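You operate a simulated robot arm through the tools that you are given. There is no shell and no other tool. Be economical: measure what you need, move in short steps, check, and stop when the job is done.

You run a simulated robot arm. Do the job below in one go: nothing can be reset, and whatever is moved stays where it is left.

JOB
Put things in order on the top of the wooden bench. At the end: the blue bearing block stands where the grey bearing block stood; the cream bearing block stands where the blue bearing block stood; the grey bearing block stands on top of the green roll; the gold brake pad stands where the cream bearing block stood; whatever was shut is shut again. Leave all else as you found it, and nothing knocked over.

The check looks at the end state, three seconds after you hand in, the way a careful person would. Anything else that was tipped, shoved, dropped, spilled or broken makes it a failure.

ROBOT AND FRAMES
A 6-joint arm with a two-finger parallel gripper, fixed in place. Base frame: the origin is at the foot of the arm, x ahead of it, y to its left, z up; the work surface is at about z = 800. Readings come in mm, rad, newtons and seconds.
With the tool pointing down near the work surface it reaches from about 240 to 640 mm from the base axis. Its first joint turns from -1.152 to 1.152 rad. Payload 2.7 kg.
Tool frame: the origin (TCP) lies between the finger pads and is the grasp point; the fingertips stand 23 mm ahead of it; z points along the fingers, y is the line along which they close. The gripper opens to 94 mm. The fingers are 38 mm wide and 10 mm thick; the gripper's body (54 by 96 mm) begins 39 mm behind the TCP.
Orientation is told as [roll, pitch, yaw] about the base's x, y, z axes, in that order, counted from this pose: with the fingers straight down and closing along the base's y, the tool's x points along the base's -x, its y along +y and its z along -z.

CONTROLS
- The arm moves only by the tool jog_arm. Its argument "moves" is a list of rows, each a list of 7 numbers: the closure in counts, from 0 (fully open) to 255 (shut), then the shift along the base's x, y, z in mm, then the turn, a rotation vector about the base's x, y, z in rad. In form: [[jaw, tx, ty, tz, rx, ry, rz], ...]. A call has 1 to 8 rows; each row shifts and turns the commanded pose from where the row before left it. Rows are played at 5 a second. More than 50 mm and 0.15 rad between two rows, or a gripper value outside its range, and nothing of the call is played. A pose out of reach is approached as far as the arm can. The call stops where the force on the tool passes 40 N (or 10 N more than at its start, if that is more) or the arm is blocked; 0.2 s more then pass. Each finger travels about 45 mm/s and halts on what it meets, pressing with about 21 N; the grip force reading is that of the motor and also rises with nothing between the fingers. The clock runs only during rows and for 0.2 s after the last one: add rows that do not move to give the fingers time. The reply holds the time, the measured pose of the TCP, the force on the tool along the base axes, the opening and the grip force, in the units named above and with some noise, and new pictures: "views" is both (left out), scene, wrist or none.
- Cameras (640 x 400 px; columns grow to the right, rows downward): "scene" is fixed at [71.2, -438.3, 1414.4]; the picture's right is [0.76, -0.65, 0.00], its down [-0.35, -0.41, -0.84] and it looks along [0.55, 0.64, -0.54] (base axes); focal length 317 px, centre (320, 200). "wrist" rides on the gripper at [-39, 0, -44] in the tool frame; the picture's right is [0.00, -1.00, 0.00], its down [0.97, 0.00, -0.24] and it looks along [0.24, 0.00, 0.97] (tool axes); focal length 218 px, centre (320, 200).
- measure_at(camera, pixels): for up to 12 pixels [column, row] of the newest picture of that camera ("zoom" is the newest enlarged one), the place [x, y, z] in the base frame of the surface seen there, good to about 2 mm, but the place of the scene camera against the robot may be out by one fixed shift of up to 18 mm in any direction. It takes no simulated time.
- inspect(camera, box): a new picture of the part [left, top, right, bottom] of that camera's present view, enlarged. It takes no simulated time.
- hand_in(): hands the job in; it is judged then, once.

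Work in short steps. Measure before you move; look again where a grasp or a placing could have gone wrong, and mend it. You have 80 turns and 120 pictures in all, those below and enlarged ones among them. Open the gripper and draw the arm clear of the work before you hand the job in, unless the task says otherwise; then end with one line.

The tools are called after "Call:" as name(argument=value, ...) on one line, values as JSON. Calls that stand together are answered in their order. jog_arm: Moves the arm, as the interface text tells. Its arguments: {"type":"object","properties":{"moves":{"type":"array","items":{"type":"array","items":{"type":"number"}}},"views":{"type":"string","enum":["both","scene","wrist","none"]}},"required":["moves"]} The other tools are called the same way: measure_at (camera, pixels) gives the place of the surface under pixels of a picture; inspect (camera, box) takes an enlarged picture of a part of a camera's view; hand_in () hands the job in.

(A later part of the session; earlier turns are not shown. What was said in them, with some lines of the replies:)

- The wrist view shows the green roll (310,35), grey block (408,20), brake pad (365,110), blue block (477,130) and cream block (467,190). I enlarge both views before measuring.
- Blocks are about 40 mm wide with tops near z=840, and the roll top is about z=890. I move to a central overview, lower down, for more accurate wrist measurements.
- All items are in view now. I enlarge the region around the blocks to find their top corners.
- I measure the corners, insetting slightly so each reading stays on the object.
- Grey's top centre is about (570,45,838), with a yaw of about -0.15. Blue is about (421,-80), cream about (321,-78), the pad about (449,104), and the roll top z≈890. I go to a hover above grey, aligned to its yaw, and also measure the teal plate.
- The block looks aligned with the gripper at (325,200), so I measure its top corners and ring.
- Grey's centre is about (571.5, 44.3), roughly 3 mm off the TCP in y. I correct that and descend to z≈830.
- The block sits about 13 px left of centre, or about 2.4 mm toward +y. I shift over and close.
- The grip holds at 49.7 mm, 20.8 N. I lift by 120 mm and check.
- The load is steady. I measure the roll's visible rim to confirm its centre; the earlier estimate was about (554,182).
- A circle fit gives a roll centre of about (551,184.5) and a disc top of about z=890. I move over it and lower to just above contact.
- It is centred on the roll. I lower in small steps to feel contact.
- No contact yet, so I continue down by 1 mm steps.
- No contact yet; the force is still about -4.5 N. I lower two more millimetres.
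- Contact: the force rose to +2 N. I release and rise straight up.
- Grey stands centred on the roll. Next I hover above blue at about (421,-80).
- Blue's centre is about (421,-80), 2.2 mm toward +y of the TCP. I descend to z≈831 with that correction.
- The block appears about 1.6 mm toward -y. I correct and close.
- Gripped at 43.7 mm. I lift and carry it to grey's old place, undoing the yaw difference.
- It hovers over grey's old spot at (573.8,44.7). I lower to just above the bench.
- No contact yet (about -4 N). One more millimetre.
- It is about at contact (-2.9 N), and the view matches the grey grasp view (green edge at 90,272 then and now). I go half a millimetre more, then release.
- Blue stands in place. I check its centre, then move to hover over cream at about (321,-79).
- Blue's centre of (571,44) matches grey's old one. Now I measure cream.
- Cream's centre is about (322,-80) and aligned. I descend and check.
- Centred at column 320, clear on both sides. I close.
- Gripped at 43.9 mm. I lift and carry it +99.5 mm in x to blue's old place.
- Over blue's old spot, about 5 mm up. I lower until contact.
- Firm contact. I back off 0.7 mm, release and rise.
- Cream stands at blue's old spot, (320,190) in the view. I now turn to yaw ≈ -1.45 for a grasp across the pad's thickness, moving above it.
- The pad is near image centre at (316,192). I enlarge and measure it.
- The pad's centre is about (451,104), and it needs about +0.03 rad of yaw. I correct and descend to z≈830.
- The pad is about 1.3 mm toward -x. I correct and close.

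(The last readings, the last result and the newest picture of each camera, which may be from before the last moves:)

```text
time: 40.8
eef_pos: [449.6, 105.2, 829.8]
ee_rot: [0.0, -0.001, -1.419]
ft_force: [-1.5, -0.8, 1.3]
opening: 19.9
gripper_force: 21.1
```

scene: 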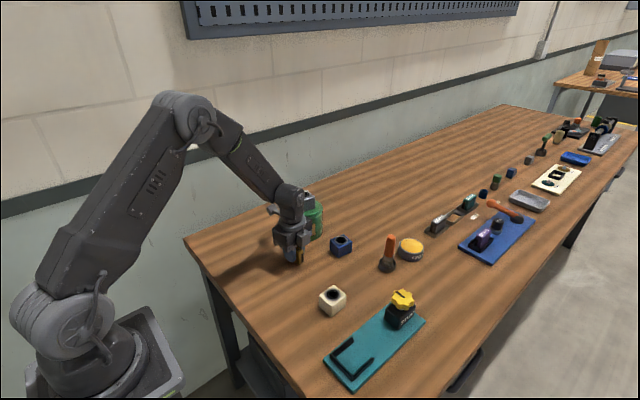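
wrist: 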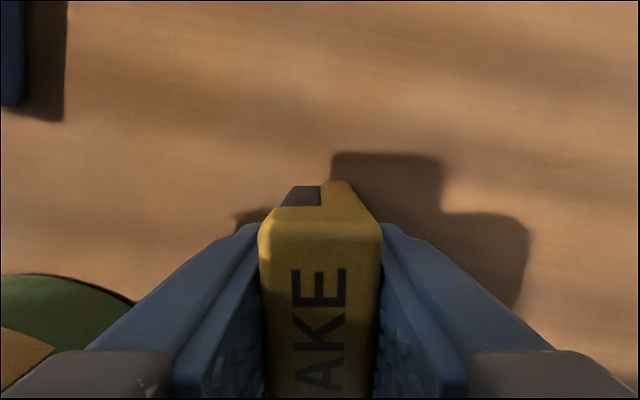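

Gripped at 20 mm. I lift and carry it to cream's old place, (321.5,-80).

Call:
jog_arm(moves=[[255, 0, 0, 15, 0, 0, 0], [255, 0, 0, 40, 0, 0, 0], [255, -25.7, -36.9, 0, 0, 0, 0], [255, -25.7, -36.9, 0, 0, 0, 0], [255, -25.7, -36.9, 0, 0, 0, 0], [255, -25.7, -36.9, 0, 0, 0, 0], [255, -25.7, -37, 0, 0, 0, 0], [255, 0, 0, 0, 0, 0, 0]])

```text
time: 42.6
eef_pos: [320.4, -79.5, 885.4]
ee_rot: [-0.001, -0.001, -1.418]
ft_force: [0.0, 0.7, -1.2]
opening: 19.8
gripper_force: 20.9
```

scene: 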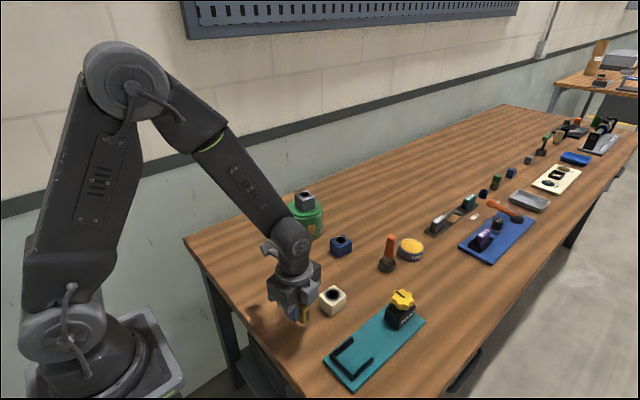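
wrist: 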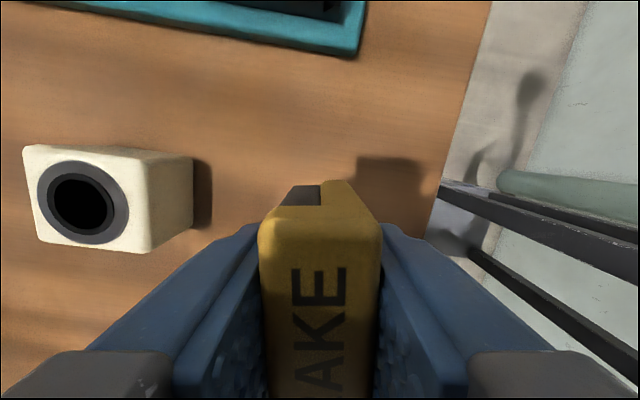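

Over the spot, with cream well clear on the left. I lower carefully.

Call:
jog_arm(moves=[[255, 0.5, 0, -25, 0, 0, 0], [255, 0, 0, -20, 0, 0, 0], [255, 0, 0, -6, 0, 0, 0], [255, 0, 0, -2.5, 0, 0, 0], [255, 0, 0, 0, 0, 0, 0]], views="none")

Call:
jog_arm(moves=[[255, 0, 0, -0.8, 0, 0, 0], [255, 0, 0, 0, 0, 0, 0]], views="none")

```text
time: 43.8
eef_pos: [321.2, -80.2, 831.3]
ee_rot: [0.0, 0.001, -1.418]
ft_force: [-0.5, 0.7, -1.4]
opening: 19.8
gripper_force: 20.6
```

```text
time: 44.4
eef_pos: [322.0, -79.4, 831.0]
ee_rot: [-0.001, 0.0, -1.417]
ft_force: [0.1, 0.5, -2.4]
opening: 20.1
gripper_force: 21.0
```

No contact yet; I continue in 0.7 mm steps.

Call:
jog_arm(moves=[[255, 0, 0, -0.7, 0, 0, 0], [255, 0, 0, 0, 0, 0, 0]], views="none")

Call:
jog_arm(moves=[[255, 0, 0, -0.6, 0, 0, 0], [255, 0, 0, 0, 0, 0, 0]], views="none")

```text
time: 45.0
eef_pos: [321.7, -80.2, 829.3]
ee_rot: [0.001, -0.001, -1.418]
ft_force: [-0.3, 0.0, -1.8]
opening: 19.9
gripper_force: 21.0
```

```text
time: 45.6
eef_pos: [321.2, -79.0, 830.1]
ee_rot: [0.002, -0.001, -1.418]
ft_force: [-1.5, -2.4, 5.5]
opening: 19.7
gripper_force: 20.6
```

Contact (+5.5 N). I release partway and rise.

Call:
jog_arm(moves=[[200, 0, 0, 0, 0, 0, 0], [120, 0, 0, 0, 0, 0, 0], [90, 0, 0, 0, 0, 0, 0], [90, 0, 0, 0, 0, 0, 0], [90, 0, 0, 0, 0, 0, 0]], views="none")

Call:
jog_arm(moves=[[90, 0, 0, 15, 0, 0, 0], [90, 0, 0, 45, 0, 0, 0], [0, 0, 0, 48, 0, 0, 0], [0, 0, 0, 48, 0, 0, 0], [0, 0, 0, 48, 0, 0, 0], [0, 0, 0, 48, 0, 0, 0], [0, 0, 0, 0, 0, 0, 0]])

```text
time: 46.8
eef_pos: [321.3, -79.3, 829.9]
ee_rot: [-0.001, -0.004, -1.417]
ft_force: [0.3, 0.6, 0.9]
opening: 61.0
gripper_force: 0.0
```

```text
time: 48.4
eef_pos: [322.4, -79.7, 1082.1]
ee_rot: [-0.001, -0.001, -1.417]
ft_force: [-0.2, -0.8, -0.3]
opening: 94.1
gripper_force: 0.0
```

scene: 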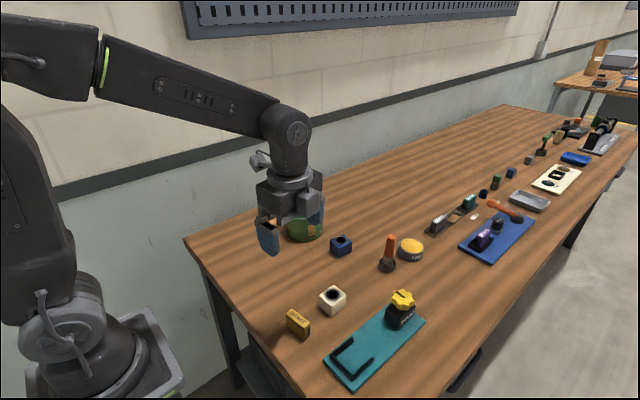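
wrist: 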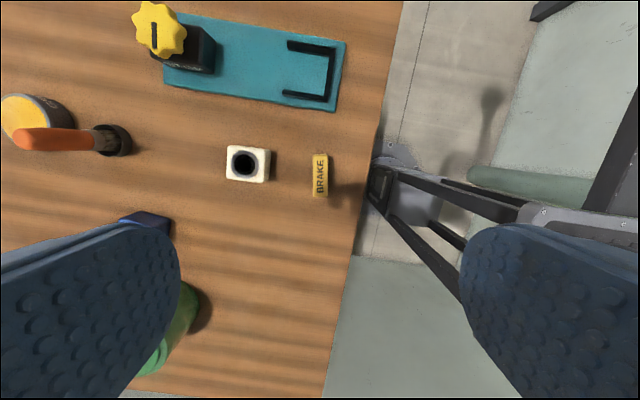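

The pad stands at (320,175) and everything looks upright. I draw the arm clear and verify positions.

Call:
measure_at(camera="wrist", pixels=[[320, 175], [313, 175], [327, 175], [320, 155], [320, 194], [230, 162], [268, 166], [248, 147], [250, 180]])

Call:
jog_arm(moves=[[0, 0, 40, 20, 0, 0, 0.14], [0, 0, 40, 20, 0, 0, 0.14], [0, 0, 40, 20, 0, 0, 0.14], [0, 0, 40, 10, 0, 0, 0.14], [0, 0, 40, 0, 0, 0, 0.14], [0, 0, 40, 0, 0, 0, 0.14], [0, 0, 0, 0, 0, 0, 0.14], [0, 0, 0, 0, 0, 0, 0]])

Call:
inspect(camera="scene", box=[240, 180, 440, 380])

```text
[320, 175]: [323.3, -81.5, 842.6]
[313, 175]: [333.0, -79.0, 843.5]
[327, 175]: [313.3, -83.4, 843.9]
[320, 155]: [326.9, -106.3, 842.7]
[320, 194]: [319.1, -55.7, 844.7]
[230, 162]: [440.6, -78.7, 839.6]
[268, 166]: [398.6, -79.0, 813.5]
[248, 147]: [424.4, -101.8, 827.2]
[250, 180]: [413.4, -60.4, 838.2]
```

```text
time: 50.2
eef_pos: [321.8, 160.9, 1153.3]
ee_rot: [-0.001, -0.001, -0.434]
ft_force: [-0.7, 0.4, 0.7]
opening: 93.9
gripper_force: 0.0
```

scene: 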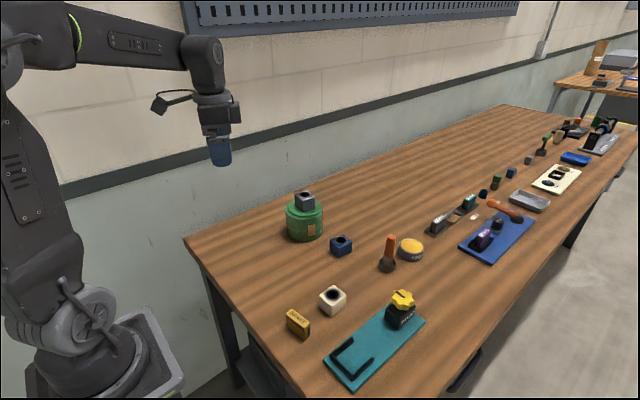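
wrist: 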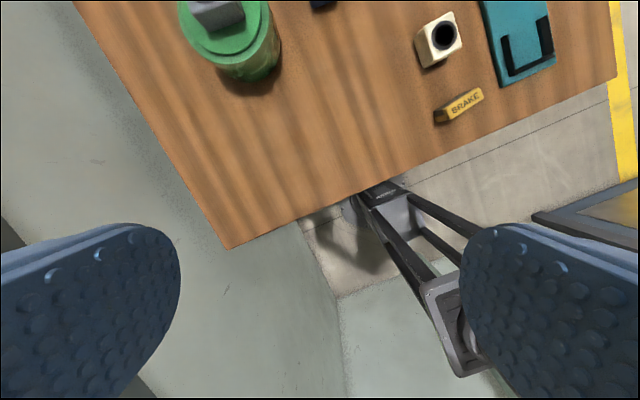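

```text
2.00 times, centred on (340, 280) of scene
```

zoom: 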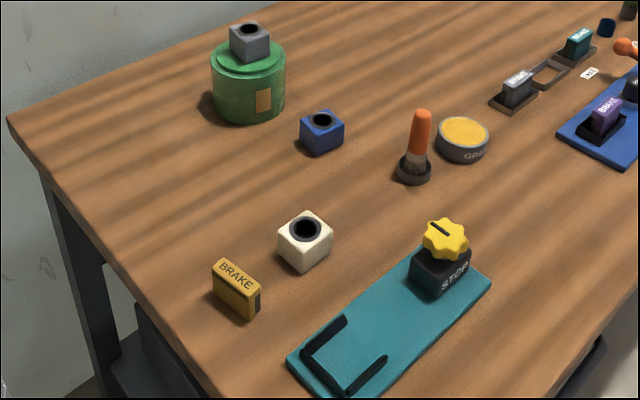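

All four items stand in their places with measured centres within about 2 mm of the targets. Everything else is unmoved, the gripper is open and the arm is clear, so I hand in.

Call:
hand_in()

```text
The job is handed in.
```

The job is handed in: grey stands on the green roll, blue on grey's old spot, cream on blue's and the gold brake pad on cream's. Nothing was knocked over, nothing needed opening, and the last pictures show everything else where it was.
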